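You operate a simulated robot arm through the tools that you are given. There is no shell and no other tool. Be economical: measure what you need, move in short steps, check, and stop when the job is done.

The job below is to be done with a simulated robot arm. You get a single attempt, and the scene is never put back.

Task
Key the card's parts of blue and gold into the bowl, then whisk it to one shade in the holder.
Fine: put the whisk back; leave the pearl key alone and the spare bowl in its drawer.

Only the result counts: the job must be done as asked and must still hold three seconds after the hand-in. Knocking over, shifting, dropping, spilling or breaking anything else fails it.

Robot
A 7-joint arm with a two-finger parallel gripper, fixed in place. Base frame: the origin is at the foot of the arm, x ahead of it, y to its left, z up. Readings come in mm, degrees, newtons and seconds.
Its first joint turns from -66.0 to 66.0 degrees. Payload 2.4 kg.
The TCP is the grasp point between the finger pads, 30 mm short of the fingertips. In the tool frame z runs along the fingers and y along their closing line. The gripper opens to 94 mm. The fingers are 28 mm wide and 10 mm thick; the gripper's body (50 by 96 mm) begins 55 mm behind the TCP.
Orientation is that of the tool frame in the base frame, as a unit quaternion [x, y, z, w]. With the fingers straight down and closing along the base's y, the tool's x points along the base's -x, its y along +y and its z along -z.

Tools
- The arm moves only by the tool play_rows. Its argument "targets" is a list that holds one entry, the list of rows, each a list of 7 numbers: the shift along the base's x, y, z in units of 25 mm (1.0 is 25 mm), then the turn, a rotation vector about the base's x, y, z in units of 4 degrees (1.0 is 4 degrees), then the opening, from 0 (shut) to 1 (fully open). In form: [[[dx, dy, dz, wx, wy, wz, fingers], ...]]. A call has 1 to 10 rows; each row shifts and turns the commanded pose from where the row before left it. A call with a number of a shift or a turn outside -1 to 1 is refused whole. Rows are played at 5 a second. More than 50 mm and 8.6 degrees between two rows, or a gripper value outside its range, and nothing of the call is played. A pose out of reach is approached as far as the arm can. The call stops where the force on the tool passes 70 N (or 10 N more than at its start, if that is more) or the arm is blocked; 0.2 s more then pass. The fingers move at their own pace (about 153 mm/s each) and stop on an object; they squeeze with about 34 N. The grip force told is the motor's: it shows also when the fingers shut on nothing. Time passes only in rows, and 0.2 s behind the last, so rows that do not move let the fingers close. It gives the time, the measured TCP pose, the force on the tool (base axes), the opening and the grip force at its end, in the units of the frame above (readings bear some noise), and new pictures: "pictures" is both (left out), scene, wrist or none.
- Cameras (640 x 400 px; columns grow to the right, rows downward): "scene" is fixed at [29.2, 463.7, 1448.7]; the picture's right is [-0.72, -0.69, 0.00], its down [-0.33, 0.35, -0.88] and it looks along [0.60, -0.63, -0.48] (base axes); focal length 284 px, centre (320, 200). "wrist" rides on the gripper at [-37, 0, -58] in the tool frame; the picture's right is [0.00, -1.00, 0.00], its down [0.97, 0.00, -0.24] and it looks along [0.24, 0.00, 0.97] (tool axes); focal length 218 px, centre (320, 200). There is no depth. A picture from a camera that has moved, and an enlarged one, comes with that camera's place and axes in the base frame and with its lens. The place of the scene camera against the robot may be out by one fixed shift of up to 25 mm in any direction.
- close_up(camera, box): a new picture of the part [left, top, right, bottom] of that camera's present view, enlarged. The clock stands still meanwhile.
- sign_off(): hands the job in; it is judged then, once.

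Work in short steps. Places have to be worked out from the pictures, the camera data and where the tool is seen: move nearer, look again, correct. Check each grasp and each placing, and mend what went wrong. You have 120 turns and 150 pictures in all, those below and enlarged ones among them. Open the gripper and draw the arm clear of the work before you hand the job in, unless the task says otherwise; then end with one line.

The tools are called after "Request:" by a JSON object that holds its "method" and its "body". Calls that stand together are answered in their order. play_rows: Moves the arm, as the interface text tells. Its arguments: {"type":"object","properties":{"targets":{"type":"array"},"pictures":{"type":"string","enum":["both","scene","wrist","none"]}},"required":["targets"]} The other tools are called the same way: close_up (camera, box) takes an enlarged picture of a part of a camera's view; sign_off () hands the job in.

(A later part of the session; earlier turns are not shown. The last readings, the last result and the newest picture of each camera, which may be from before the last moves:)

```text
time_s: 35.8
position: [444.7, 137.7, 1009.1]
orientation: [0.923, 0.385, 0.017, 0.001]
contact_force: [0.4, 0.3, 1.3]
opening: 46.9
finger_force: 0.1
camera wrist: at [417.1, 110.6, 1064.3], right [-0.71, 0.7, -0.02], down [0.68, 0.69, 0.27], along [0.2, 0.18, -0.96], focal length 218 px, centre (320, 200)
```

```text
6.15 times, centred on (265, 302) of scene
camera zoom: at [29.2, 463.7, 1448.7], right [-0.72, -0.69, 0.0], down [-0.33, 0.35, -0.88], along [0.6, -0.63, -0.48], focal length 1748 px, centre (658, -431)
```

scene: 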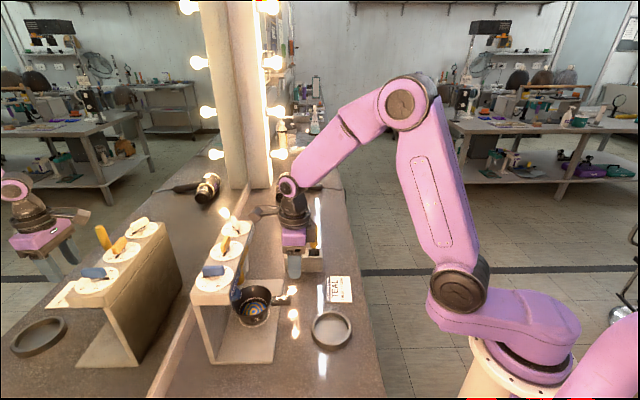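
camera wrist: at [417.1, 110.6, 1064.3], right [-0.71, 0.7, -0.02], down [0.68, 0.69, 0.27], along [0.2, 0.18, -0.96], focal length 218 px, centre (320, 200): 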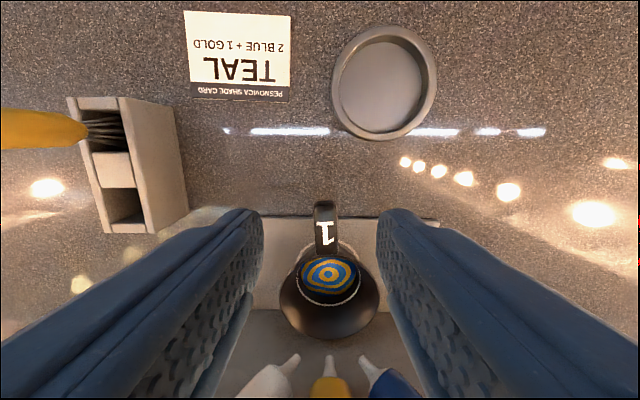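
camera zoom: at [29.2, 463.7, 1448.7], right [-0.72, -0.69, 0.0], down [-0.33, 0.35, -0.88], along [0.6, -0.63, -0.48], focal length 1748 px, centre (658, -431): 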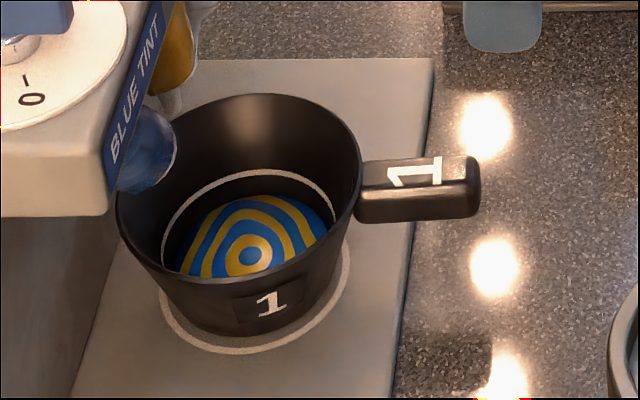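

Gold key was nudged back by ~20°, but the bowl's metered contents are unchanged and pearl is still at 0; I leave it, since re-turning could pour more. I raise, level the hand and rotate +180° so the wrist box faces away from the dispenser.

Request:
{"method": "play_rows", "body": {"targets": [[[-0.4, -0.4, 0.8, -0.16, 0.46, 0, 0.5], [-0.2, -0.2, 0.8, 0, 0, 0, 0.5], [0, 0, 0, 0, 0, 1, 0.5], [0, 0, 0, 0, 0, 1, 0.5], [0, 0, 0, 0, 0, 1, 0.5], [0, 0, 0, 0, 0, 1, 0.5], [0, 0, 0, 0, 0, 1, 0.5], [0, 0, 0, 0, 0, 1, 0.5], [0, 0, 0, 0, 0, 1, 0.5]]], "pictures": "none"}}

Request:
{"method": "play_rows", "body": {"targets": [[[0, 0, 0, 0, 0, 1, 0.5], [0, 0, 0, 0, 0, 1, 0.5], [0, 0, 0, 0, 0, 1, 0.5], [0, 0, 0, 0, 0, 1, 0.5], [0, 0, 0, 0, 0, 1, 0.5], [0, 0, 0, 0, 0, 1, 0.5], [0, 0, 0, 0, 0, 1, 0.5], [0, 0, 0, 0, 0, 1, 0.5], [0, 0, 0, 0, 0, 1, 0.5]]], "pictures": "none"}}

Request:
{"method": "play_rows", "body": {"targets": [[[0, 0, 0, 0, 0, 1, 0.5], [0, 0, 0, 0, 0, 1, 0.5], [0, 0, 0, 0, 0, 1, 0.5], [0, 0, 0, 0, 0, 1, 0.5], [0, 0, 0, 0, 0, 1, 0.5], [0, 0, 0, 0, 0, 1, 0.5], [0, 0, 0, 0, 0, 1, 0.5], [0, 0, 0, 0, 0, 1, 0.5], [0, 0, 0, 0, 0, 1, 0.5], [0, 0, 0, 0, 0, 1, 0.5]]], "pictures": "none"}}

Request:
{"method": "play_rows", "body": {"targets": [[[0, 0, 0, 0, 0, 1, 0.5], [0, 0, 0, 0, 0, 1, 0.5], [0, 0, 0, 0, 0, 1, 0.5], [0, 0, 0, 0, 0, 1, 0.5], [0, 0, 0, 0, 0, 1, 0.5], [0, 0, 0, 0, 0, 1, 0.5], [0, 0, 0, 0, 0, 1, 0.5], [0, 0, 0, 0, 0, 1, 0.5], [0, 0, 0, 0, 0, 1, 0.5], [0, 0, 0, 0, 0, 1, 0.5]]], "pictures": "none"}}

Request:
{"method": "play_rows", "body": {"targets": [[[0, 0, 0, 0, 0, 1, 0.5], [0, 0, 0, 0, 0, 1, 0.5], [0, 0, 0, 0, 0, 1, 0.5], [0, 0, 0, 0, 0, 1, 0.5], [0, 0, 0, 0, 0, 1, 0.5], [0, 0, 0, 0, 0, 1, 0.5], [0, 0, 0, 0, 0, 1, 0.5], [0, 0, 0, 0, 0, 1, 0.5], [0, 0, 0, 0, 0, 1, 0.5], [0, 0, 0, 0, 0, 0, 0.5]]]}}

```text
time_s: 37.8
position: [430.2, 123.2, 1049.1]
orientation: [0.802, 0.598, 0.0, 0.001]
contact_force: [0.5, -0.7, 0.0]
opening: 47.2
finger_force: 0.1
```

```text
time_s: 39.8
position: [431.0, 123.9, 1049.6]
orientation: [0.578, 0.816, 0.0, 0.001]
contact_force: [-0.4, 0.7, 0.2]
opening: 46.9
finger_force: 0.0
```

```text
time_s: 42.0
position: [431.5, 123.5, 1050.1]
orientation: [0.264, 0.965, 0.0, 0.001]
contact_force: [0.1, -0.7, -0.4]
opening: 46.7
finger_force: 0.0
```

```text
time_s: 44.2
position: [431.1, 124.5, 1048.9]
orientation: [-0.082, 0.997, 0.0, 0.001]
contact_force: [0.5, -0.9, -0.5]
opening: 47.0
finger_force: 0.0
```

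```text
time_s: 46.4
position: [430.1, 122.7, 1049.1]
orientation: [-0.387, 0.922, 0.001, 0.001]
contact_force: [0.3, -0.1, -0.8]
opening: 46.9
finger_force: 0.1
camera wrist: at [457.4, 149.6, 1105.5], right [0.71, -0.7, 0.0], down [-0.68, -0.69, 0.24], along [-0.17, -0.17, -0.97], focal length 218 px, centre (320, 200)
```

scene: 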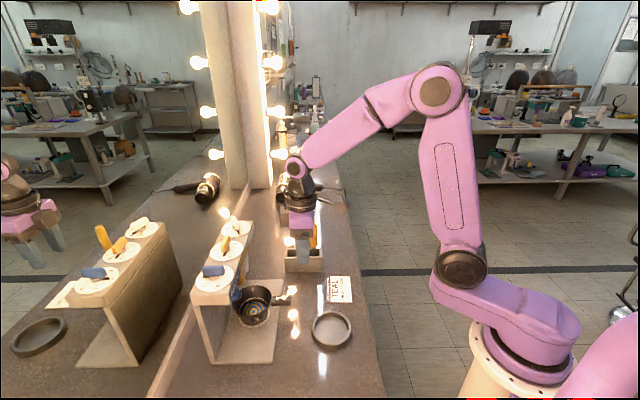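
wrist: 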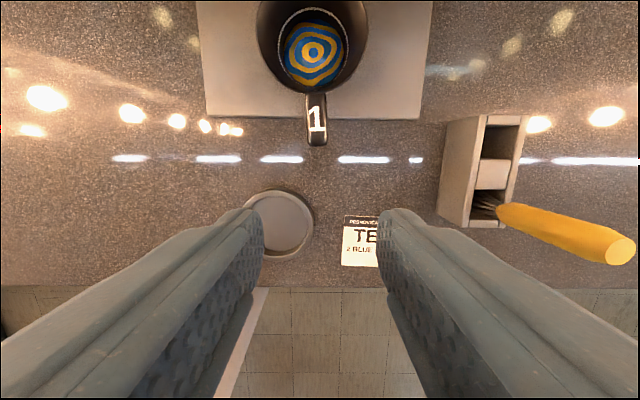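

Handle label triangulates to (471,169) again; I target the grip point (467,165). Move over it and descend to z≈935, then look.

Request:
{"method": "play_rows", "body": {"targets": [[[0.73, 0.83, -0.5, 0, 0, 0, 0.5], [0.73, 0.83, -0.5, 0, 0, 0, 0.5], [0, 0, -0.9, 0, 0, 0, 0.5], [0, 0, -0.9, 0, 0, 0, 0.5], [0, 0, -0.9, 0, 0, 0, 0.5], [0, 0, -0.9, 0, 0, 0, 0.5], [0, 0, 0, 0, 0, 0, 0.5]]]}}

Request:
{"method": "close_up", "body": {"camera": "scene", "box": [210, 210, 370, 360]}}

```text
time_s: 48.0
position: [466.0, 163.5, 933.9]
orientation: [-0.385, 0.923, 0.0, 0.0]
contact_force: [0.3, -0.2, 0.2]
opening: 46.9
finger_force: 0.0
camera wrist: at [493.5, 190.5, 990.3], right [0.71, -0.7, 0.0], down [-0.68, -0.69, 0.24], along [-0.17, -0.17, -0.97], focal length 218 px, centre (320, 200)
```

scene: 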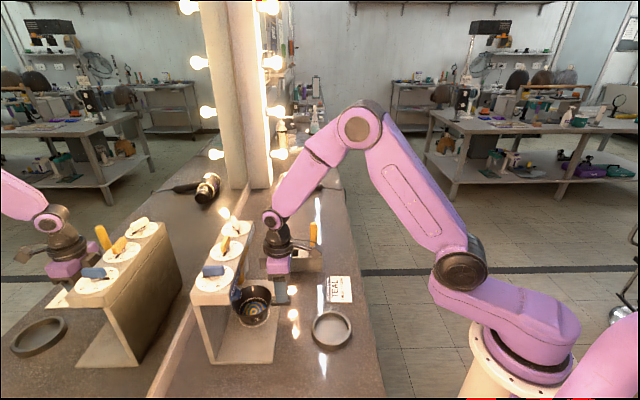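
wrist: 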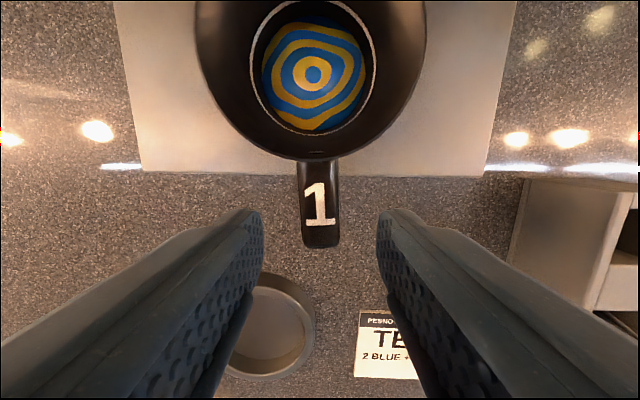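

```text
2.67 times, centred on (290, 285) of scene
camera zoom: at [29.2, 463.7, 1448.7], right [-0.72, -0.69, 0.0], down [-0.33, 0.35, -0.88], along [0.6, -0.63, -0.48], focal length 758 px, centre (400, -27)
```

zoom: 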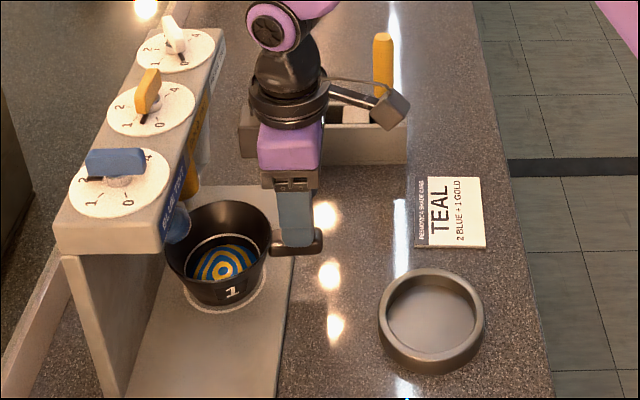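

Handle centred between fingers, top at about z 880. I descend to TCP z≈880 and check force before closing.

Request:
{"method": "play_rows", "body": {"targets": [[[0, 0, -0.7, 0, 0, 0, 0.5], [0, 0, -0.7, 0, 0, 0, 0.5], [0, 0, -0.7, 0, 0, 0, 0.5], [0, 0, 0, 0, 0, 0, 0.5]]], "pictures": "wrist"}}

Request:
{"method": "close_up", "body": {"camera": "scene", "box": [210, 210, 370, 360]}}

```text
time_s: 49.0
position: [466.6, 164.7, 881.4]
orientation: [-0.384, 0.923, 0.0, 0.0]
contact_force: [0.1, -0.3, -0.3]
opening: 46.8
finger_force: 0.0
camera wrist: at [493.7, 190.8, 937.4], right [0.71, -0.7, 0.0], down [-0.68, -0.69, 0.24], along [-0.17, -0.17, -0.97], focal length 218 px, centre (320, 200)
```

wrist: 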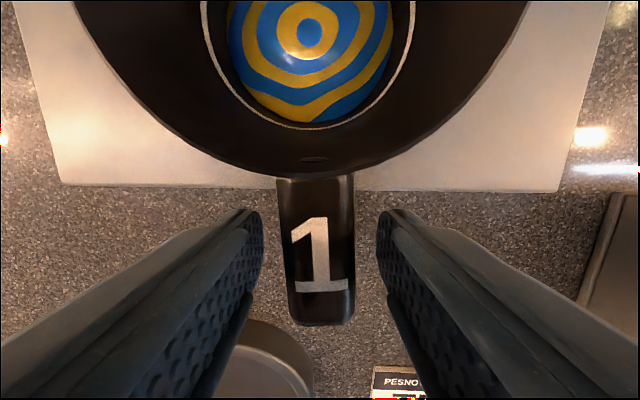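

```text
2.67 times, centred on (290, 285) of scene
camera zoom: at [29.2, 463.7, 1448.7], right [-0.72, -0.69, 0.0], down [-0.33, 0.35, -0.88], along [0.6, -0.63, -0.48], focal length 758 px, centre (400, -27)
```

zoom: 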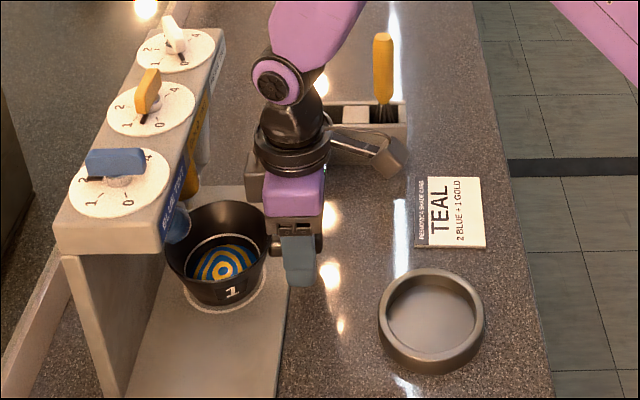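

Handle top is level with the TCP (≈881). I lower 8 mm more and close.

Request:
{"method": "play_rows", "body": {"targets": [[[0, 0, -0.32, 0, 0, 0, 0.5], [0, 0, 0, 0, 0, 0, 0.5], [0, 0, 0, 0, 0, 0, 0.15], [0, 0, 0, 0, 0, 0, 0], [0, 0, 0, 0, 0, 0, 0]]], "pictures": "wrist"}}

```text
time_s: 50.2
position: [466.0, 165.3, 872.6]
orientation: [-0.385, 0.923, 0.0, 0.001]
contact_force: [0.0, 0.7, 1.2]
opening: 25.5
finger_force: 33.9
camera wrist: at [493.3, 191.1, 929.9], right [0.71, -0.7, 0.0], down [-0.68, -0.69, 0.24], along [-0.17, -0.17, -0.97], focal length 218 px, centre (320, 200)
```

wrist: 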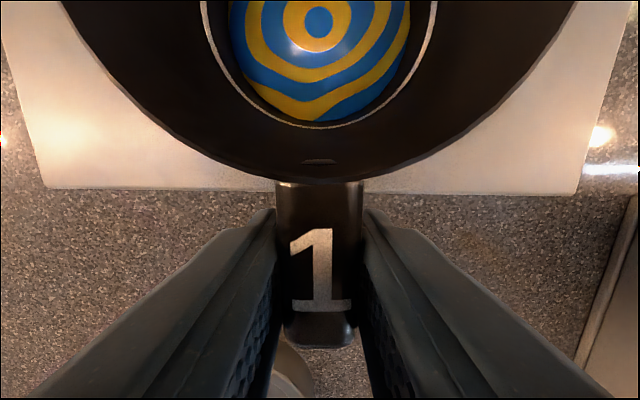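

Handle gripped (25.5 mm). Spouts hang over the bowl, so I lift only ~6 mm first and check.

Request:
{"method": "play_rows", "body": {"targets": [[[0, 0, 0.12, 0, 0, 0, 0], [0, 0, 0.12, 0, 0, 0, 0], [0, 0, 0, 0, 0, 0, 0]]], "pictures": "wrist"}}

Request:
{"method": "close_up", "body": {"camera": "scene", "box": [210, 240, 310, 340]}}

```text
time_s: 51.0
position: [466.4, 164.7, 879.3]
orientation: [-0.385, 0.923, 0.002, 0.0]
contact_force: [0.1, 0.3, -1.2]
opening: 25.3
finger_force: 33.6
camera wrist: at [493.4, 191.0, 935.9], right [0.71, -0.7, 0.0], down [-0.68, -0.69, 0.24], along [-0.17, -0.17, -0.97], focal length 218 px, centre (320, 200)
```

wrist: 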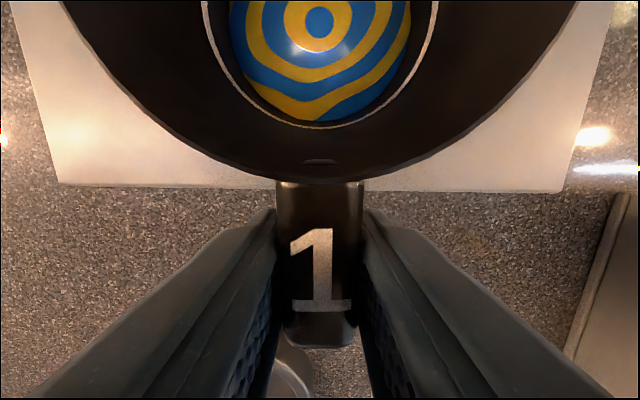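

```text
4.00 times, centred on (260, 290) of scene
camera zoom: at [29.2, 463.7, 1448.7], right [-0.72, -0.69, 0.0], down [-0.33, 0.35, -0.88], along [0.6, -0.63, -0.48], focal length 1136 px, centre (560, -160)
```

zoom: 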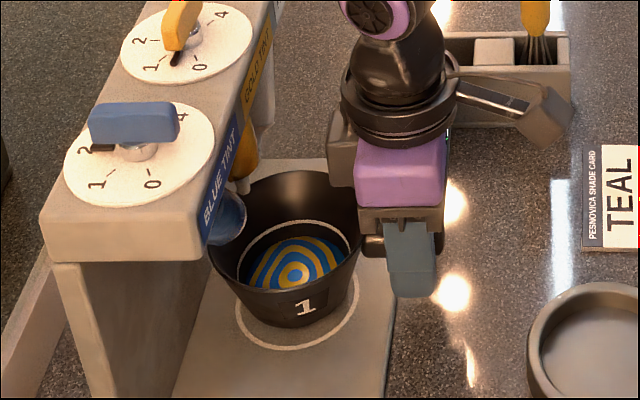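

Lifted cleanly and level. I draw it out 60 mm away from the machine, then raise it.

Request:
{"method": "play_rows", "body": {"targets": [[[-0.2, -0.2, 0, 0, 0, 0, 0], [-0.3, -0.3, 0, 0, 0, 0, 0], [-0.3, -0.3, 0, 0, 0, 0, 0], [-0.3, -0.3, 0, 0, 0, 0, 0], [-0.3, -0.3, 0, 0, 0, 0, 0], [-0.3, -0.3, 0.2, 0, 0, 0, 0], [-0.2, -0.2, 0.4, 0, 0, 0, 0], [0, 0, 0.5, 0, 0, 0, 0], [0, 0, 0.5, 0, 0, 0, 0], [0, 0, 0.3, 0, 0, 0, 0]]]}}

```text
time_s: 53.2
position: [418.9, 116.9, 927.2]
orientation: [-0.385, 0.923, 0.001, 0.0]
contact_force: [-0.1, 0.0, -0.6]
opening: 25.7
finger_force: 34.1
camera wrist: at [446.1, 143.0, 983.3], right [0.71, -0.7, 0.0], down [-0.68, -0.69, 0.24], along [-0.17, -0.17, -0.97], focal length 218 px, centre (320, 200)
```

scene: 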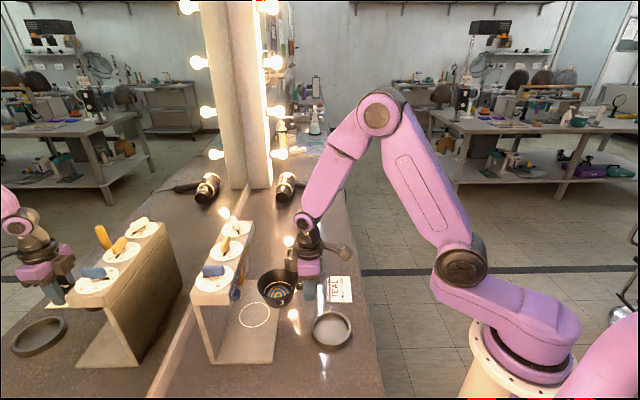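
wrist: 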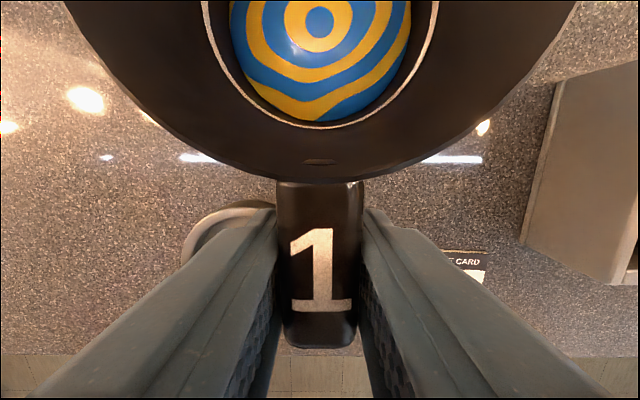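

Bowl is free and level. I carry it toward the holder: target TCP ≈(297, 63), so the bowl's centre lies over (348,118).

Request:
{"method": "play_rows", "body": {"targets": [[[-0.3, -0.15, 0, 0, 0, 0, 0], [-0.5, -0.22, 0, 0, 0, 0, 0], [-0.5, -0.22, 0, 0, 0, 0, 0], [-0.5, -0.22, 0, 0, 0, 0, 0], [-0.55, -0.24, 0, 0, 0, 0, 0], [-0.55, -0.24, 0, 0, 0, 0, 0], [-0.5, -0.22, 0, 0, 0, 0, 0], [-0.5, -0.22, 0, 0, 0, 0, 0], [-0.5, -0.22, 0, 0, 0, 0, 0], [-0.48, -0.21, 0, 0, 0, 0, 0]]]}}

Request:
{"method": "close_up", "body": {"camera": "scene", "box": [270, 260, 400, 380]}}

```text
time_s: 55.4
position: [296.6, 63.4, 927.8]
orientation: [-0.383, 0.924, 0.001, 0.0]
contact_force: [-0.3, -0.5, -0.4]
opening: 25.6
finger_force: 34.0
camera wrist: at [323.4, 89.3, 983.3], right [0.71, -0.7, 0.0], down [-0.68, -0.69, 0.24], along [-0.17, -0.17, -0.97], focal length 218 px, centre (320, 200)
```

scene: 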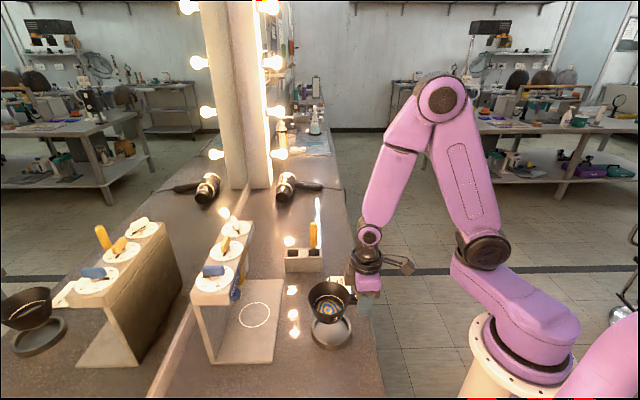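
wrist: 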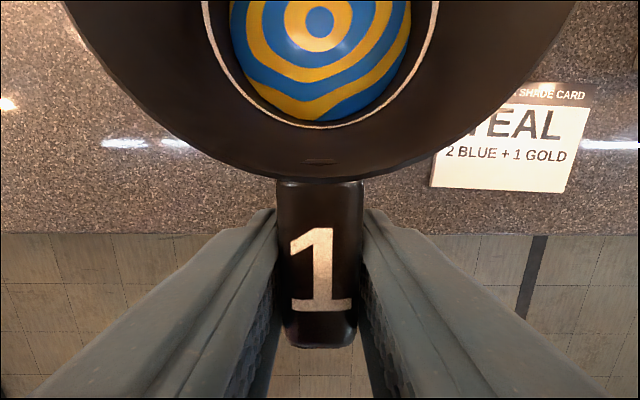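

```text
3.33 times, centred on (335, 320) of scene
camera zoom: at [29.2, 463.7, 1448.7], right [-0.72, -0.69, 0.0], down [-0.33, 0.35, -0.88], along [0.6, -0.63, -0.48], focal length 947 px, centre (270, -200)
```

zoom: 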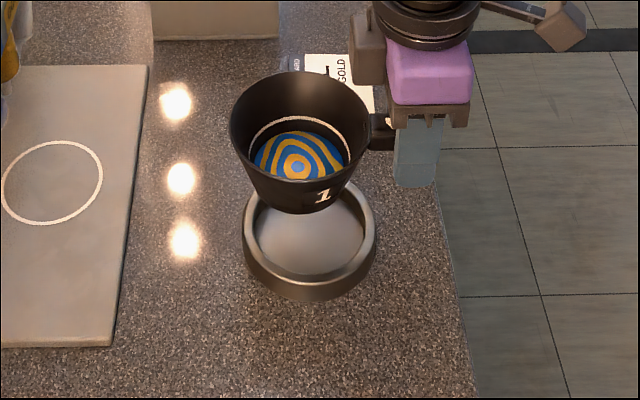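

In the scene view the bowl is ~10 mm left and slightly far of the holder's centre. I shift (−11, −1) and lower 20 mm, then recheck.

Request:
{"method": "play_rows", "body": {"targets": [[[-0.22, -0.02, 0, 0, 0, 0, 0], [-0.22, -0.02, -0.2, 0, 0, 0, 0], [0, 0, -0.3, 0, 0, 0, 0], [0, 0, -0.3, 0, 0, 0, 0], [0, 0, 0, 0, 0, 0, 0]]], "pictures": "none"}}

Request:
{"method": "close_up", "body": {"camera": "scene", "box": [290, 270, 370, 360]}}

Request:
{"method": "close_up", "body": {"camera": "wrist", "box": [0, 0, 640, 400]}}

```text
time_s: 56.6
position: [285.2, 61.5, 905.8]
orientation: [-0.386, 0.923, -0.001, 0.001]
contact_force: [0.6, -0.4, -0.4]
opening: 25.9
finger_force: 34.2
```

```text
4.44 times, centred on (330, 315) of scene
camera zoom: at [29.2, 463.7, 1448.7], right [-0.72, -0.69, 0.0], down [-0.33, 0.35, -0.88], along [0.6, -0.63, -0.48], focal length 1263 px, centre (276, -311)
```

zoom: 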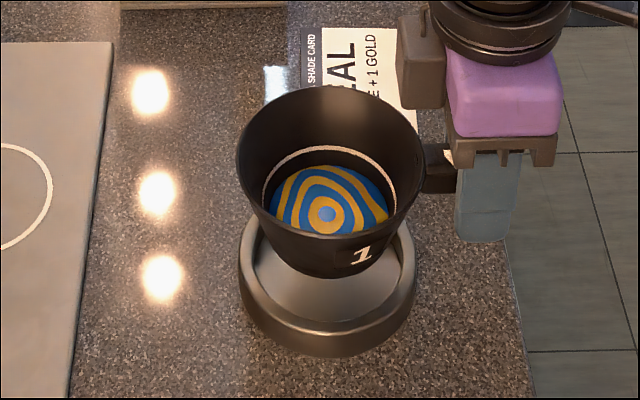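

```text
1.00 times, centred on (320, 200) of wrist
camera zoom: at [312.8, 88.9, 963.3], right [0.71, -0.7, 0.0], down [-0.68, -0.69, 0.24], along [-0.17, -0.17, -0.97], focal length 218 px, centre (320, 200)
```

zoom: 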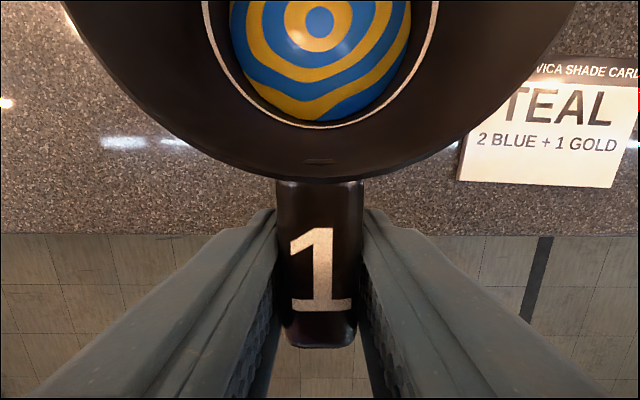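

Now nearly concentric (a few mm). I nudge +3 mm in y and lower gently until contact near the holder floor.

Request:
{"method": "play_rows", "body": {"targets": [[[0, 0.12, -0.2, 0, 0, 0, 0], [0, 0, -0.3, 0, 0, 0, 0], [0, 0, -0.3, 0, 0, 0, 0], [0, 0, 0, 0, 0, 0, 0]]], "pictures": "none"}}

Request:
{"method": "close_up", "body": {"camera": "scene", "box": [290, 270, 370, 360]}}

```text
time_s: 57.6
position: [285.4, 64.8, 886.7]
orientation: [-0.385, 0.923, 0.001, 0.001]
contact_force: [0.6, -0.7, -0.7]
opening: 25.6
finger_force: 33.7
```

```text
4.44 times, centred on (330, 315) of scene
camera zoom: at [29.2, 463.7, 1448.7], right [-0.72, -0.69, 0.0], down [-0.33, 0.35, -0.88], along [0.6, -0.63, -0.48], focal length 1263 px, centre (276, -311)
```

zoom: 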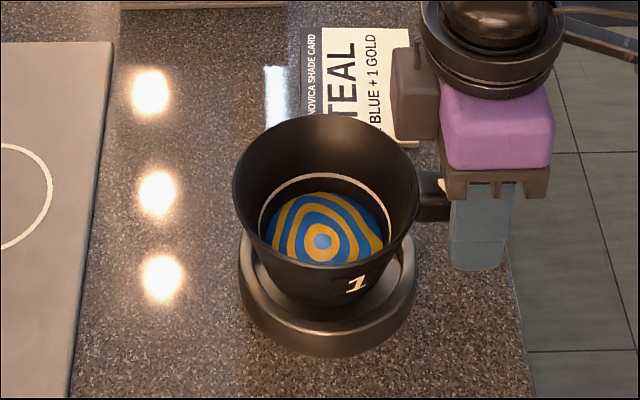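

Base is inside the ring, centred. I lower further in small steps watching the force.

Request:
{"method": "play_rows", "body": {"targets": [[[0, 0, -0.2, 0, 0, 0, 0], [0, 0, -0.2, 0, 0, 0, 0], [0, 0, -0.1, 0, 0, 0, 0], [0, 0, 0, 0, 0, 0, 0]]], "pictures": "none"}}

Request:
{"method": "close_up", "body": {"camera": "scene", "box": [290, 270, 370, 360]}}

```text
time_s: 58.6
position: [286.1, 66.1, 875.3]
orientation: [-0.385, 0.923, 0.0, 0.0]
contact_force: [0.0, -0.3, -1.3]
opening: 25.6
finger_force: 34.4
```

```text
4.44 times, centred on (330, 315) of scene
camera zoom: at [29.2, 463.7, 1448.7], right [-0.72, -0.69, 0.0], down [-0.33, 0.35, -0.88], along [0.6, -0.63, -0.48], focal length 1263 px, centre (276, -311)
```

zoom: 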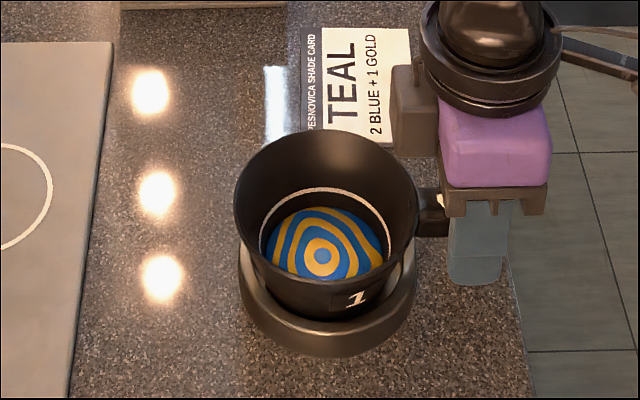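

Still free (no contact). Continue down a few mm at a time.

Request:
{"method": "play_rows", "body": {"targets": [[[0, 0, -0.1, 0, 0, 0, 0], [0, 0, -0.1, 0, 0, 0, 0], [0, 0, 0, 0, 0, 0, 0]]], "pictures": "none"}}

```text
time_s: 59.4
position: [286.0, 66.4, 869.1]
orientation: [-0.384, 0.923, 0.0, 0.0]
contact_force: [1.8, -0.7, 0.5]
opening: 25.7
finger_force: 34.2
```

Request:
{"method": "play_rows", "body": {"targets": [[[0, 0, -0.1, 0, 0, 0, 0], [0, 0, 0, 0, 0, 0, 0]]], "pictures": "none"}}

Request:
{"method": "close_up", "body": {"camera": "scene", "box": [290, 270, 370, 360]}}

```text
time_s: 60.0
position: [286.6, 65.2, 868.3]
orientation: [-0.385, 0.923, 0.001, 0.001]
contact_force: [0.0, -5.9, 19.8]
opening: 25.5
finger_force: 34.1
```

```text
4.44 times, centred on (330, 315) of scene
camera zoom: at [29.0, 463.5, 1448.8], right [-0.72, -0.69, 0.0], down [-0.33, 0.35, -0.88], along [0.6, -0.63, -0.48], focal length 1263 px, centre (276, -311)
```

zoom: 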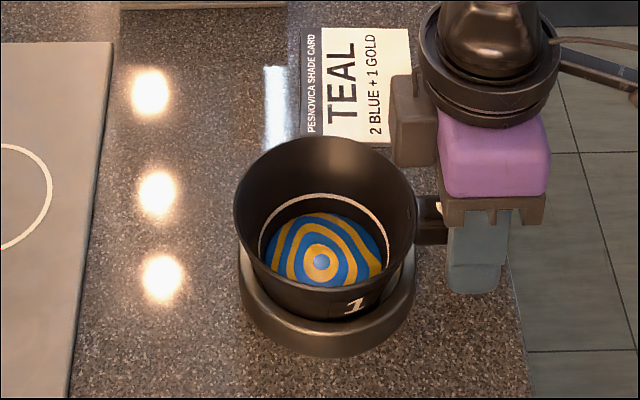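

Contact at z≈868 (20 N): seated. I relieve slightly, open, and lift off.

Request:
{"method": "play_rows", "body": {"targets": [[[0, 0, 0.06, 0, 0, 0, 0], [0, 0, 0, 0, 0, 0, 0.5], [0, 0, 0, 0, 0, 0, 0.5], [0, 0, 0.6, 0, 0, 0, 0.5], [0, 0, 0.8, 0, 0, 0, 0.5], [0, 0, 0.8, 0, 0, 0, 0.5], [0, 0, 0.8, 0, 0, 0, 0.5], [0, 0, 0.8, 0, 0, 0, 0.5], [0, 0, 0, 0, 0, 0, 0.5]]]}}

Request:
{"method": "close_up", "body": {"camera": "scene", "box": [290, 270, 370, 360]}}

```text
time_s: 62.0
position: [285.2, 65.8, 965.2]
orientation: [-0.385, 0.923, 0.001, 0.0]
contact_force: [0.7, 0.6, -1.1]
opening: 47.0
finger_force: 0.0
camera wrist: at [312.8, 91.7, 1020.9], right [0.71, -0.7, 0.0], down [-0.68, -0.69, 0.24], along [-0.17, -0.17, -0.97], focal length 218 px, centre (320, 200)
```

scene: 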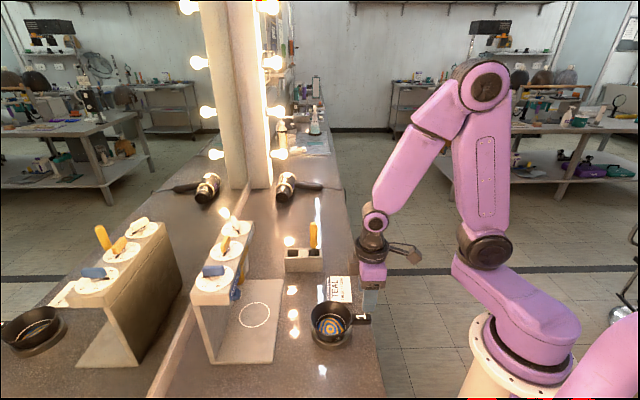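
wrist: 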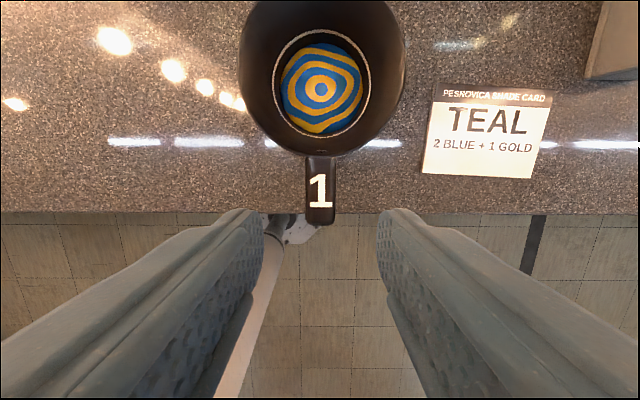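

```text
4.44 times, centred on (330, 315) of scene
camera zoom: at [29.2, 463.7, 1448.7], right [-0.72, -0.69, 0.0], down [-0.33, 0.35, -0.88], along [0.6, -0.63, -0.48], focal length 1263 px, centre (276, -311)
```

zoom: 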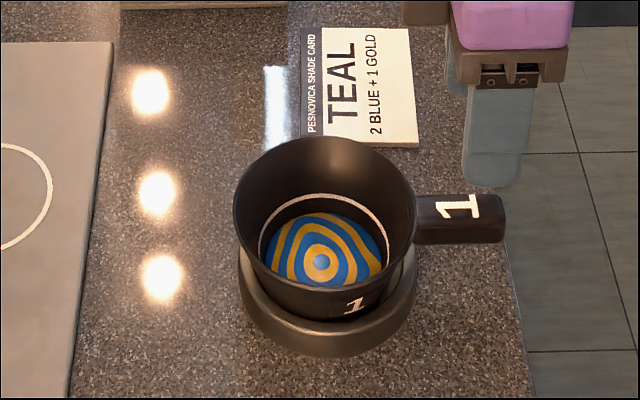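

Bowl is seated in the holder with handle toward the robot (centre ≈(340,120)). The whisk handle is vertical with its top at about (544, −21, 985). I rise and move above it.

Request:
{"method": "play_rows", "body": {"targets": [[[0, 0, 1, 0, 0, 0, 0.5], [0, 0, 1, 0, 0, 0, 0.5], [0.5, -0.2, 1, 0, 0, 0, 0.5], [1, -0.35, 1, 0, 0, 0, 0.5], [1, -0.35, 0.8, 0, 0, 0, 0.5], [1, -0.35, 0, 0, 0, 0, 0.5], [1, -0.35, 0, 0, 0, 0, 0.5], [1, -0.35, 0, 0, 0, 0, 0.5], [1, -0.35, 0, 0, 0, 0, 0.5], [1, -0.35, 0, 0, 0, 0, 0.5]]], "pictures": "none"}}

Request:
{"method": "play_rows", "body": {"targets": [[[0.9, -0.3, 0, 0, 0, 0, 0.5], [0.9, -0.3, 0, 0, 0, 0, 0.5], [0.8, -0.25, 0, 0, 0, 0, 0.5], [0, 0, 0, 0, 0, 0, 0.5]]]}}

```text
time_s: 64.2
position: [474.3, -0.3, 1082.6]
orientation: [-0.385, 0.923, 0.001, 0.0]
contact_force: [-1.0, 0.2, 0.3]
opening: 47.2
finger_force: 0.0
```

```text
time_s: 65.2
position: [537.9, -22.2, 1082.8]
orientation: [-0.385, 0.923, 0.001, 0.0]
contact_force: [0.0, 0.4, -0.2]
opening: 47.1
finger_force: 0.1
camera wrist: at [565.4, 4.0, 1139.7], right [0.71, -0.7, 0.0], down [-0.68, -0.69, 0.24], along [-0.17, -0.17, -0.97], focal length 218 px, centre (320, 200)
```

scene: 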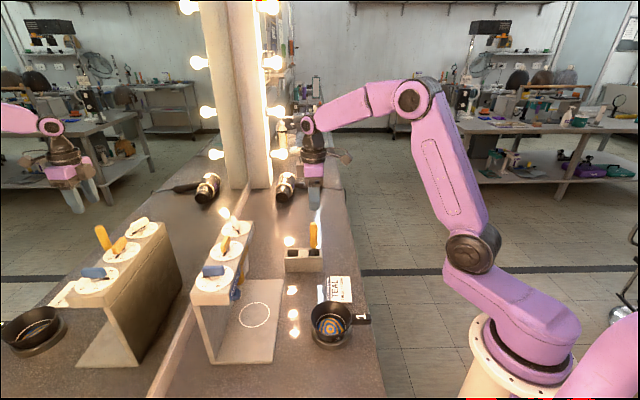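
wrist: 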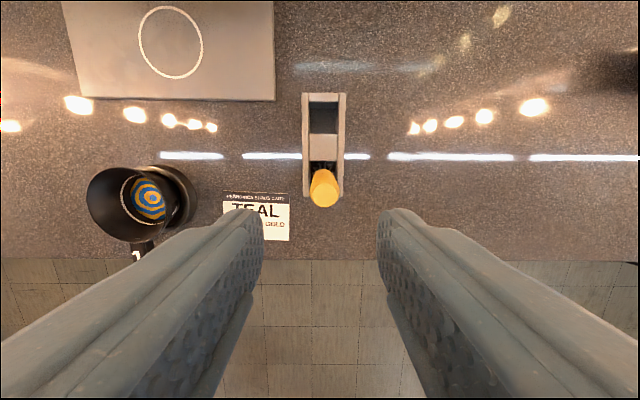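

Whisk handle is ~4 mm off centre. I correct and descend to z≈950.

Request:
{"method": "play_rows", "body": {"targets": [[[0.16, -0.05, -0.7, 0, 0, 0, 0.5], [0, 0, -0.8, 0, 0, 0, 0.5], [0, 0, -0.8, 0, 0, 0, 0.5], [0, 0, 0, 0, 0, 0, 0.5]]], "pictures": "wrist"}}

Request:
{"method": "close_up", "body": {"camera": "scene", "box": [260, 170, 370, 290]}}

```text
time_s: 66.2
position: [542.4, -23.5, 1025.6]
orientation: [-0.385, 0.923, 0.0, 0.001]
contact_force: [-0.7, 0.5, 0.2]
opening: 46.9
finger_force: 0.2
camera wrist: at [569.0, 2.6, 1082.1], right [0.71, -0.7, 0.0], down [-0.68, -0.69, 0.24], along [-0.17, -0.17, -0.97], focal length 218 px, centre (320, 200)
```

wrist: 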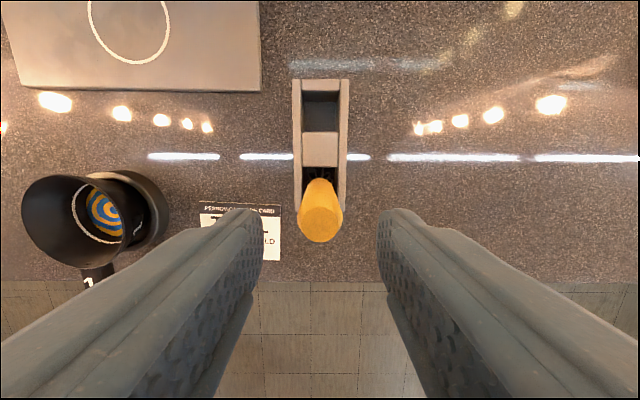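

```text
3.33 times, centred on (315, 230) of scene
camera zoom: at [29.2, 463.7, 1448.7], right [-0.72, -0.69, 0.0], down [-0.33, 0.35, -0.88], along [0.6, -0.63, -0.48], focal length 947 px, centre (337, 100)
```

zoom: 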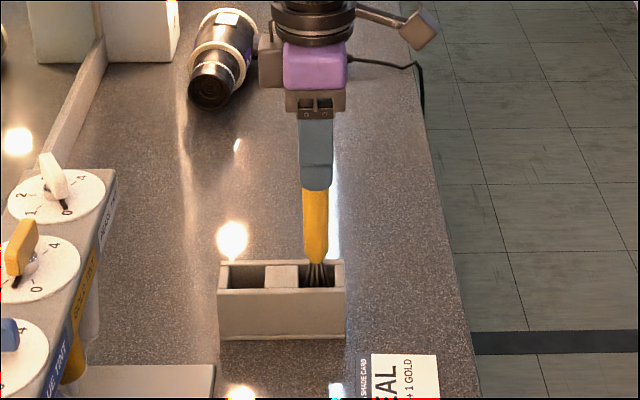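

Centred; continue down to TCP z≈953 and close.

Request:
{"method": "play_rows", "body": {"targets": [[[0, 0, -0.8, 0, 0, 0, 0.5], [0, 0, -0.8, 0, 0, 0, 0.5], [0, 0, -0.8, 0, 0, 0, 0.5], [0, 0, -0.5, 0, 0, 0, 0.5], [0, 0, 0, 0, 0, 0, 0.5], [0, 0, 0, 0, 0, 0, 0.1], [0, 0, 0, 0, 0, 0, 0], [0, 0, 0, 0, 0, 0, 0]]], "pictures": "wrist"}}

Request:
{"method": "close_up", "body": {"camera": "scene", "box": [260, 190, 370, 310]}}

```text
time_s: 68.0
position: [541.5, -24.2, 953.7]
orientation: [-0.385, 0.923, 0.0, 0.0]
contact_force: [-0.3, -0.4, 0.3]
opening: 22.3
finger_force: 34.1
camera wrist: at [569.3, 2.8, 1009.5], right [0.71, -0.7, 0.0], down [-0.68, -0.69, 0.24], along [-0.17, -0.17, -0.97], focal length 218 px, centre (320, 200)
```

wrist: 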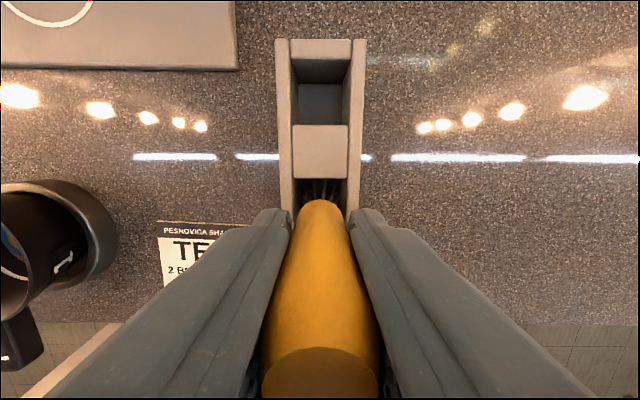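

```text
3.33 times, centred on (315, 250) of scene
camera zoom: at [29.2, 463.7, 1448.7], right [-0.72, -0.69, 0.0], down [-0.33, 0.35, -0.88], along [0.6, -0.63, -0.48], focal length 947 px, centre (337, 33)
```

zoom: 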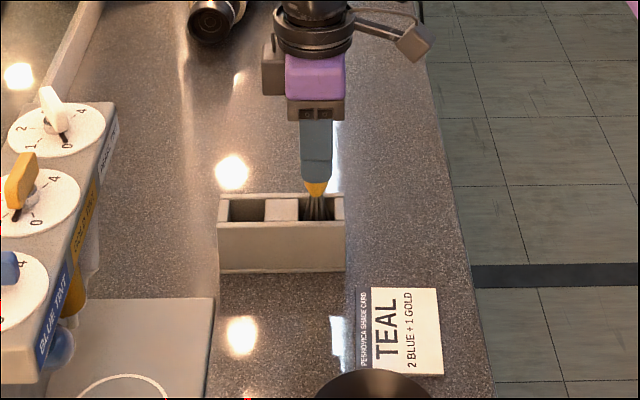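

Whisk gripped at (542,−24,953). I lift it straight up 100 mm and look.

Request:
{"method": "play_rows", "body": {"targets": [[[0, 0, 0.4, 0, 0, 0, 0], [0, 0, 0.6, 0, 0, 0, 0], [0, 0, 0.8, 0, 0, 0, 0], [0, 0, 0.8, 0, 0, 0, 0], [0, 0, 0.8, 0, 0, 0, 0], [0, 0, 0.6, 0, 0, 0, 0], [0, 0, 0, 0, 0, 0, 0]]], "pictures": "none"}}

Request:
{"method": "close_up", "body": {"camera": "scene", "box": [260, 170, 370, 290]}}

```text
time_s: 69.6
position: [543.0, -23.1, 1053.0]
orientation: [-0.385, 0.923, 0.001, 0.0]
contact_force: [0.4, -1.0, -0.5]
opening: 22.6
finger_force: 34.0
```

```text
3.33 times, centred on (315, 230) of scene
camera zoom: at [29.2, 463.7, 1448.7], right [-0.72, -0.69, 0.0], down [-0.33, 0.35, -0.88], along [0.6, -0.63, -0.48], focal length 947 px, centre (337, 100)
```

zoom: 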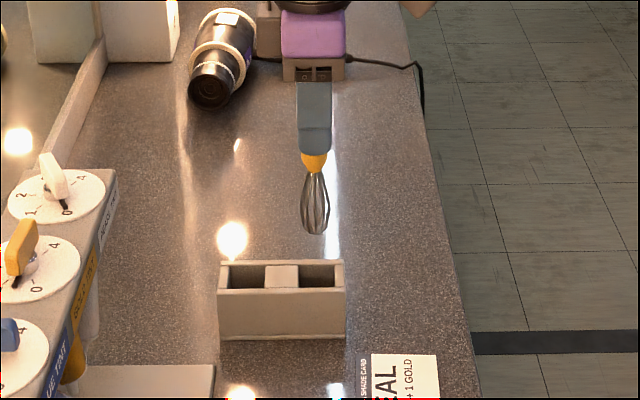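

Whisk is held straight; its tip is ~114 mm below the TCP. I carry it over the bowl centre (340,120).

Request:
{"method": "play_rows", "body": {"targets": [[[-0.6, 0.4, 0, 0, 0, 0, 0], [-0.9, 0.64, 0, 0, 0, 0, 0], [-0.9, 0.64, 0, 0, 0, 0, 0], [-0.9, 0.64, 0, 0, 0, 0, 0], [-0.9, 0.64, 0, 0, 0, 0, 0], [-0.9, 0.64, 0, 0, 0, 0, 0], [-0.9, 0.64, 0, 0, 0, 0, 0], [-0.9, 0.64, 0, 0, 0, 0, 0], [-0.7, 0.5, 0, 0, 0, 0, 0], [-0.52, 0.34, 0, 0, 0, 0, 0]]], "pictures": "wrist"}}

Request:
{"method": "close_up", "body": {"camera": "scene", "box": [270, 240, 390, 360]}}

```text
time_s: 71.8
position: [339.1, 119.6, 1054.5]
orientation: [-0.385, 0.923, 0.0, 0.001]
contact_force: [0.4, 0.5, -0.6]
opening: 22.1
finger_force: 33.7
camera wrist: at [366.4, 145.7, 1110.0], right [0.71, -0.7, 0.0], down [-0.68, -0.69, 0.24], along [-0.17, -0.17, -0.97], focal length 218 px, centre (320, 200)
```

wrist: 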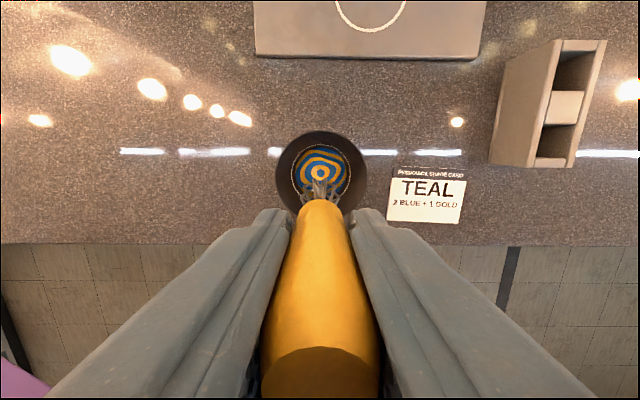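

```text
3.33 times, centred on (330, 300) of scene
camera zoom: at [29.2, 463.7, 1448.7], right [-0.72, -0.69, 0.0], down [-0.33, 0.35, -0.88], along [0.6, -0.63, -0.48], focal length 947 px, centre (287, -133)
```

zoom: 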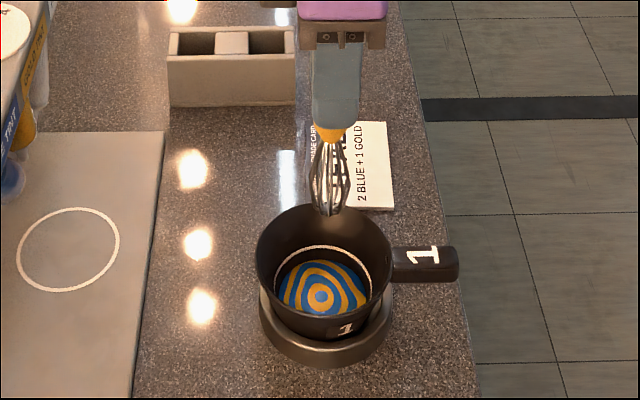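

Whisk is ~4 mm short of the bowl's axis. I shift (+3,+3) and lower it into the bowl, stopping just above the mix.

Request:
{"method": "play_rows", "body": {"targets": [[[0.12, 0.12, 0, 0, 0, 0, 0], [0, 0, -0.7, 0, 0, 0, 0], [0, 0, -0.8, 0, 0, 0, 0], [0, 0, -0.8, 0, 0, 0, 0], [0, 0, -0.7, 0, 0, 0, 0], [0, 0, -0.4, 0, 0, 0, 0], [0, 0, 0, 0, 0, 0, 0]]], "pictures": "none"}}

Request:
{"method": "close_up", "body": {"camera": "scene", "box": [290, 260, 380, 360]}}

Request:
{"method": "close_up", "body": {"camera": "wrist", "box": [220, 80, 420, 240]}}

```text
time_s: 73.4
position: [341.7, 121.6, 969.2]
orientation: [-0.385, 0.923, 0.0, 0.002]
contact_force: [0.1, 0.0, -1.3]
opening: 22.2
finger_force: 33.5
```

```text
4.00 times, centred on (335, 310) of scene
camera zoom: at [29.2, 463.7, 1448.7], right [-0.72, -0.69, 0.0], down [-0.33, 0.35, -0.88], along [0.6, -0.63, -0.48], focal length 1136 px, centre (260, -240)
```

zoom: 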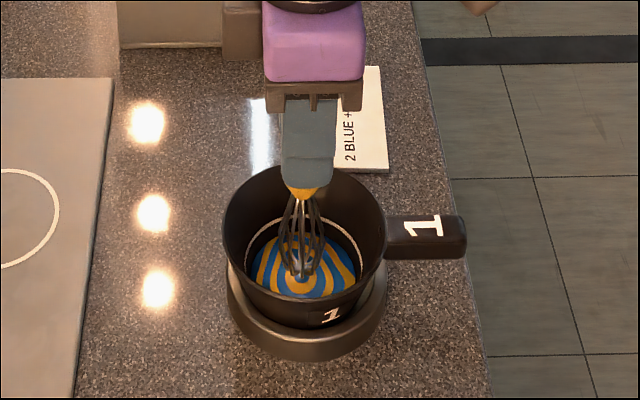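

```text
2.50 times, centred on (320, 160) of wrist
camera zoom: at [369.3, 148.6, 1025.2], right [0.71, -0.7, 0.0], down [-0.68, -0.69, 0.24], along [-0.17, -0.17, -0.97], focal length 546 px, centre (320, 300)
```

zoom: 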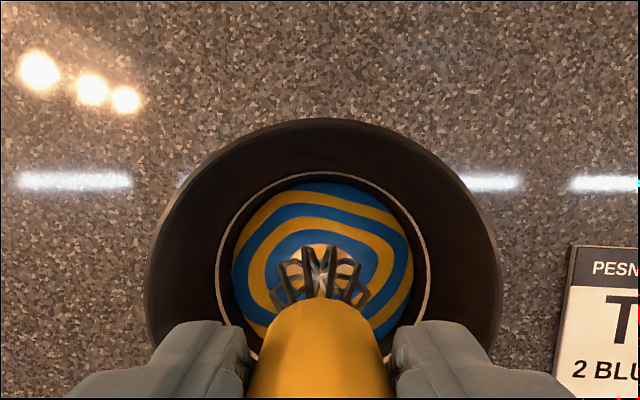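

Centred over the mix. I lower ~14 mm more into it and check the force.

Request:
{"method": "play_rows", "body": {"targets": [[[0, 0, -0.2, 0, 0, 0, 0], [0, 0, -0.2, 0, 0, 0, 0], [0, 0, -0.12, 0, 0, 0, 0], [0, 0, 0, 0, 0, 0, 0]]], "pictures": "none"}}

Request:
{"method": "close_up", "body": {"camera": "scene", "box": [290, 260, 380, 360]}}

```text
time_s: 74.4
position: [343.5, 122.8, 955.3]
orientation: [-0.385, 0.923, 0.0, 0.001]
contact_force: [-2.1, -2.7, 24.9]
opening: 22.4
finger_force: 33.7
```

```text
4.00 times, centred on (335, 310) of scene
camera zoom: at [28.8, 463.5, 1448.8], right [-0.72, -0.69, 0.0], down [-0.33, 0.35, -0.88], along [0.6, -0.63, -0.48], focal length 1136 px, centre (260, -240)
```

zoom: 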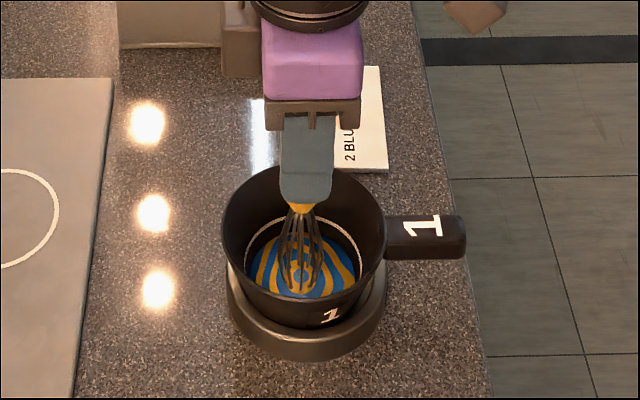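

Tip touches the bowl floor (25 N). I raise 4 mm and begin stirring in an 8 mm circle.

Request:
{"method": "play_rows", "body": {"targets": [[[0, 0, 0.18, 0, 0, 0, 0], [0.32, 0, 0, 0, 0, 0, 0], [-0.094, 0.226, 0, 0, 0, 0, 0], [-0.226, 0.094, 0, 0, 0, 0, 0], [-0.226, -0.094, 0, 0, 0, 0, 0], [-0.094, -0.226, 0, 0, 0, 0, 0], [0.094, -0.226, 0, 0, 0, 0, 0], [0.226, -0.094, 0, 0, 0, 0, 0], [0.226, 0.094, 0, 0, 0, 0, 0], [0.094, 0.226, 0, 0, 0, 0, 0]]], "pictures": "none"}}

Request:
{"method": "close_up", "body": {"camera": "scene", "box": [290, 260, 380, 360]}}

```text
time_s: 76.6
position: [350.8, 122.6, 959.7]
orientation: [-0.385, 0.923, 0.001, 0.001]
contact_force: [0.7, -0.6, -1.1]
opening: 22.5
finger_force: 34.2
```

```text
4.00 times, centred on (335, 310) of scene
camera zoom: at [29.2, 463.7, 1448.7], right [-0.72, -0.69, 0.0], down [-0.33, 0.35, -0.88], along [0.6, -0.63, -0.48], focal length 1136 px, centre (260, -240)
```

zoom: 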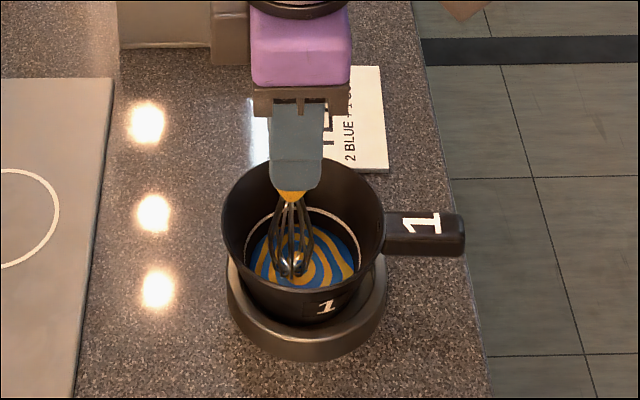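

Still striped; the whisk nudged the bowl a little within the ring. I use a smaller 6 mm circle, 2 mm deeper, and continue.

Request:
{"method": "play_rows", "body": {"targets": [[[-0.08, 0, -0.08, 0, 0, 0, 0], [-0.07, 0.17, 0, 0, 0, 0, 0], [-0.17, 0.07, 0, 0, 0, 0, 0], [-0.17, -0.07, 0, 0, 0, 0, 0], [-0.07, -0.17, 0, 0, 0, 0, 0], [0.07, -0.17, 0, 0, 0, 0, 0], [0.17, -0.07, 0, 0, 0, 0, 0], [0.17, 0.07, 0, 0, 0, 0, 0], [0.07, 0.17, 0, 0, 0, 0, 0]]], "pictures": "none"}}

Request:
{"method": "play_rows", "body": {"targets": [[[-0.07, 0.17, 0, 0, 0, 0, 0], [-0.17, 0.07, 0, 0, 0, 0, 0], [-0.17, -0.07, 0, 0, 0, 0, 0], [-0.07, -0.17, 0, 0, 0, 0, 0], [0.07, -0.17, 0, 0, 0, 0, 0], [0.17, -0.07, 0, 0, 0, 0, 0], [0.17, 0.07, 0, 0, 0, 0, 0], [0.07, 0.17, 0, 0, 0, 0, 0]]], "pictures": "none"}}

Request:
{"method": "close_up", "body": {"camera": "scene", "box": [290, 260, 380, 360]}}

Request:
{"method": "close_up", "body": {"camera": "wrist", "box": [220, 80, 420, 240]}}

```text
time_s: 78.6
position: [348.4, 122.7, 957.9]
orientation: [-0.385, 0.923, 0.001, -0.001]
contact_force: [-0.8, 0.0, -0.2]
opening: 22.4
finger_force: 33.8
```

```text
time_s: 80.4
position: [348.8, 122.4, 958.3]
orientation: [-0.385, 0.923, 0.0, 0.0]
contact_force: [-0.2, -0.1, -1.1]
opening: 22.2
finger_force: 33.7
```

```text
4.00 times, centred on (335, 310) of scene
camera zoom: at [29.2, 463.7, 1448.7], right [-0.72, -0.69, 0.0], down [-0.33, 0.35, -0.88], along [0.6, -0.63, -0.48], focal length 1136 px, centre (260, -240)
```

zoom: 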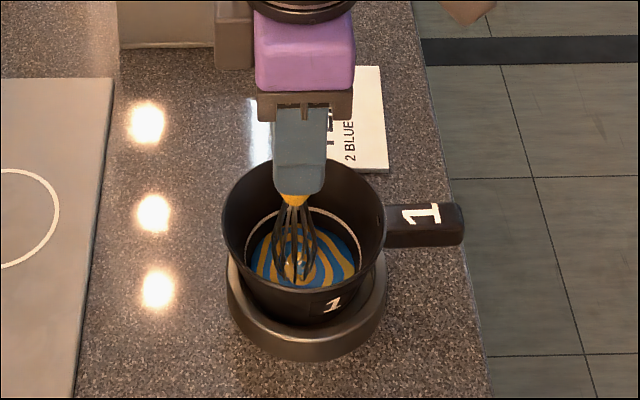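

```text
2.50 times, centred on (320, 160) of wrist
camera zoom: at [375.4, 148.4, 1014.6], right [0.71, -0.7, 0.0], down [-0.68, -0.69, 0.24], along [-0.17, -0.17, -0.97], focal length 546 px, centre (320, 300)
```

zoom: 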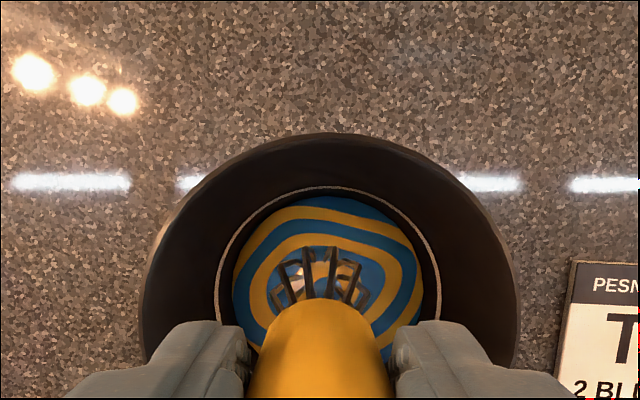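

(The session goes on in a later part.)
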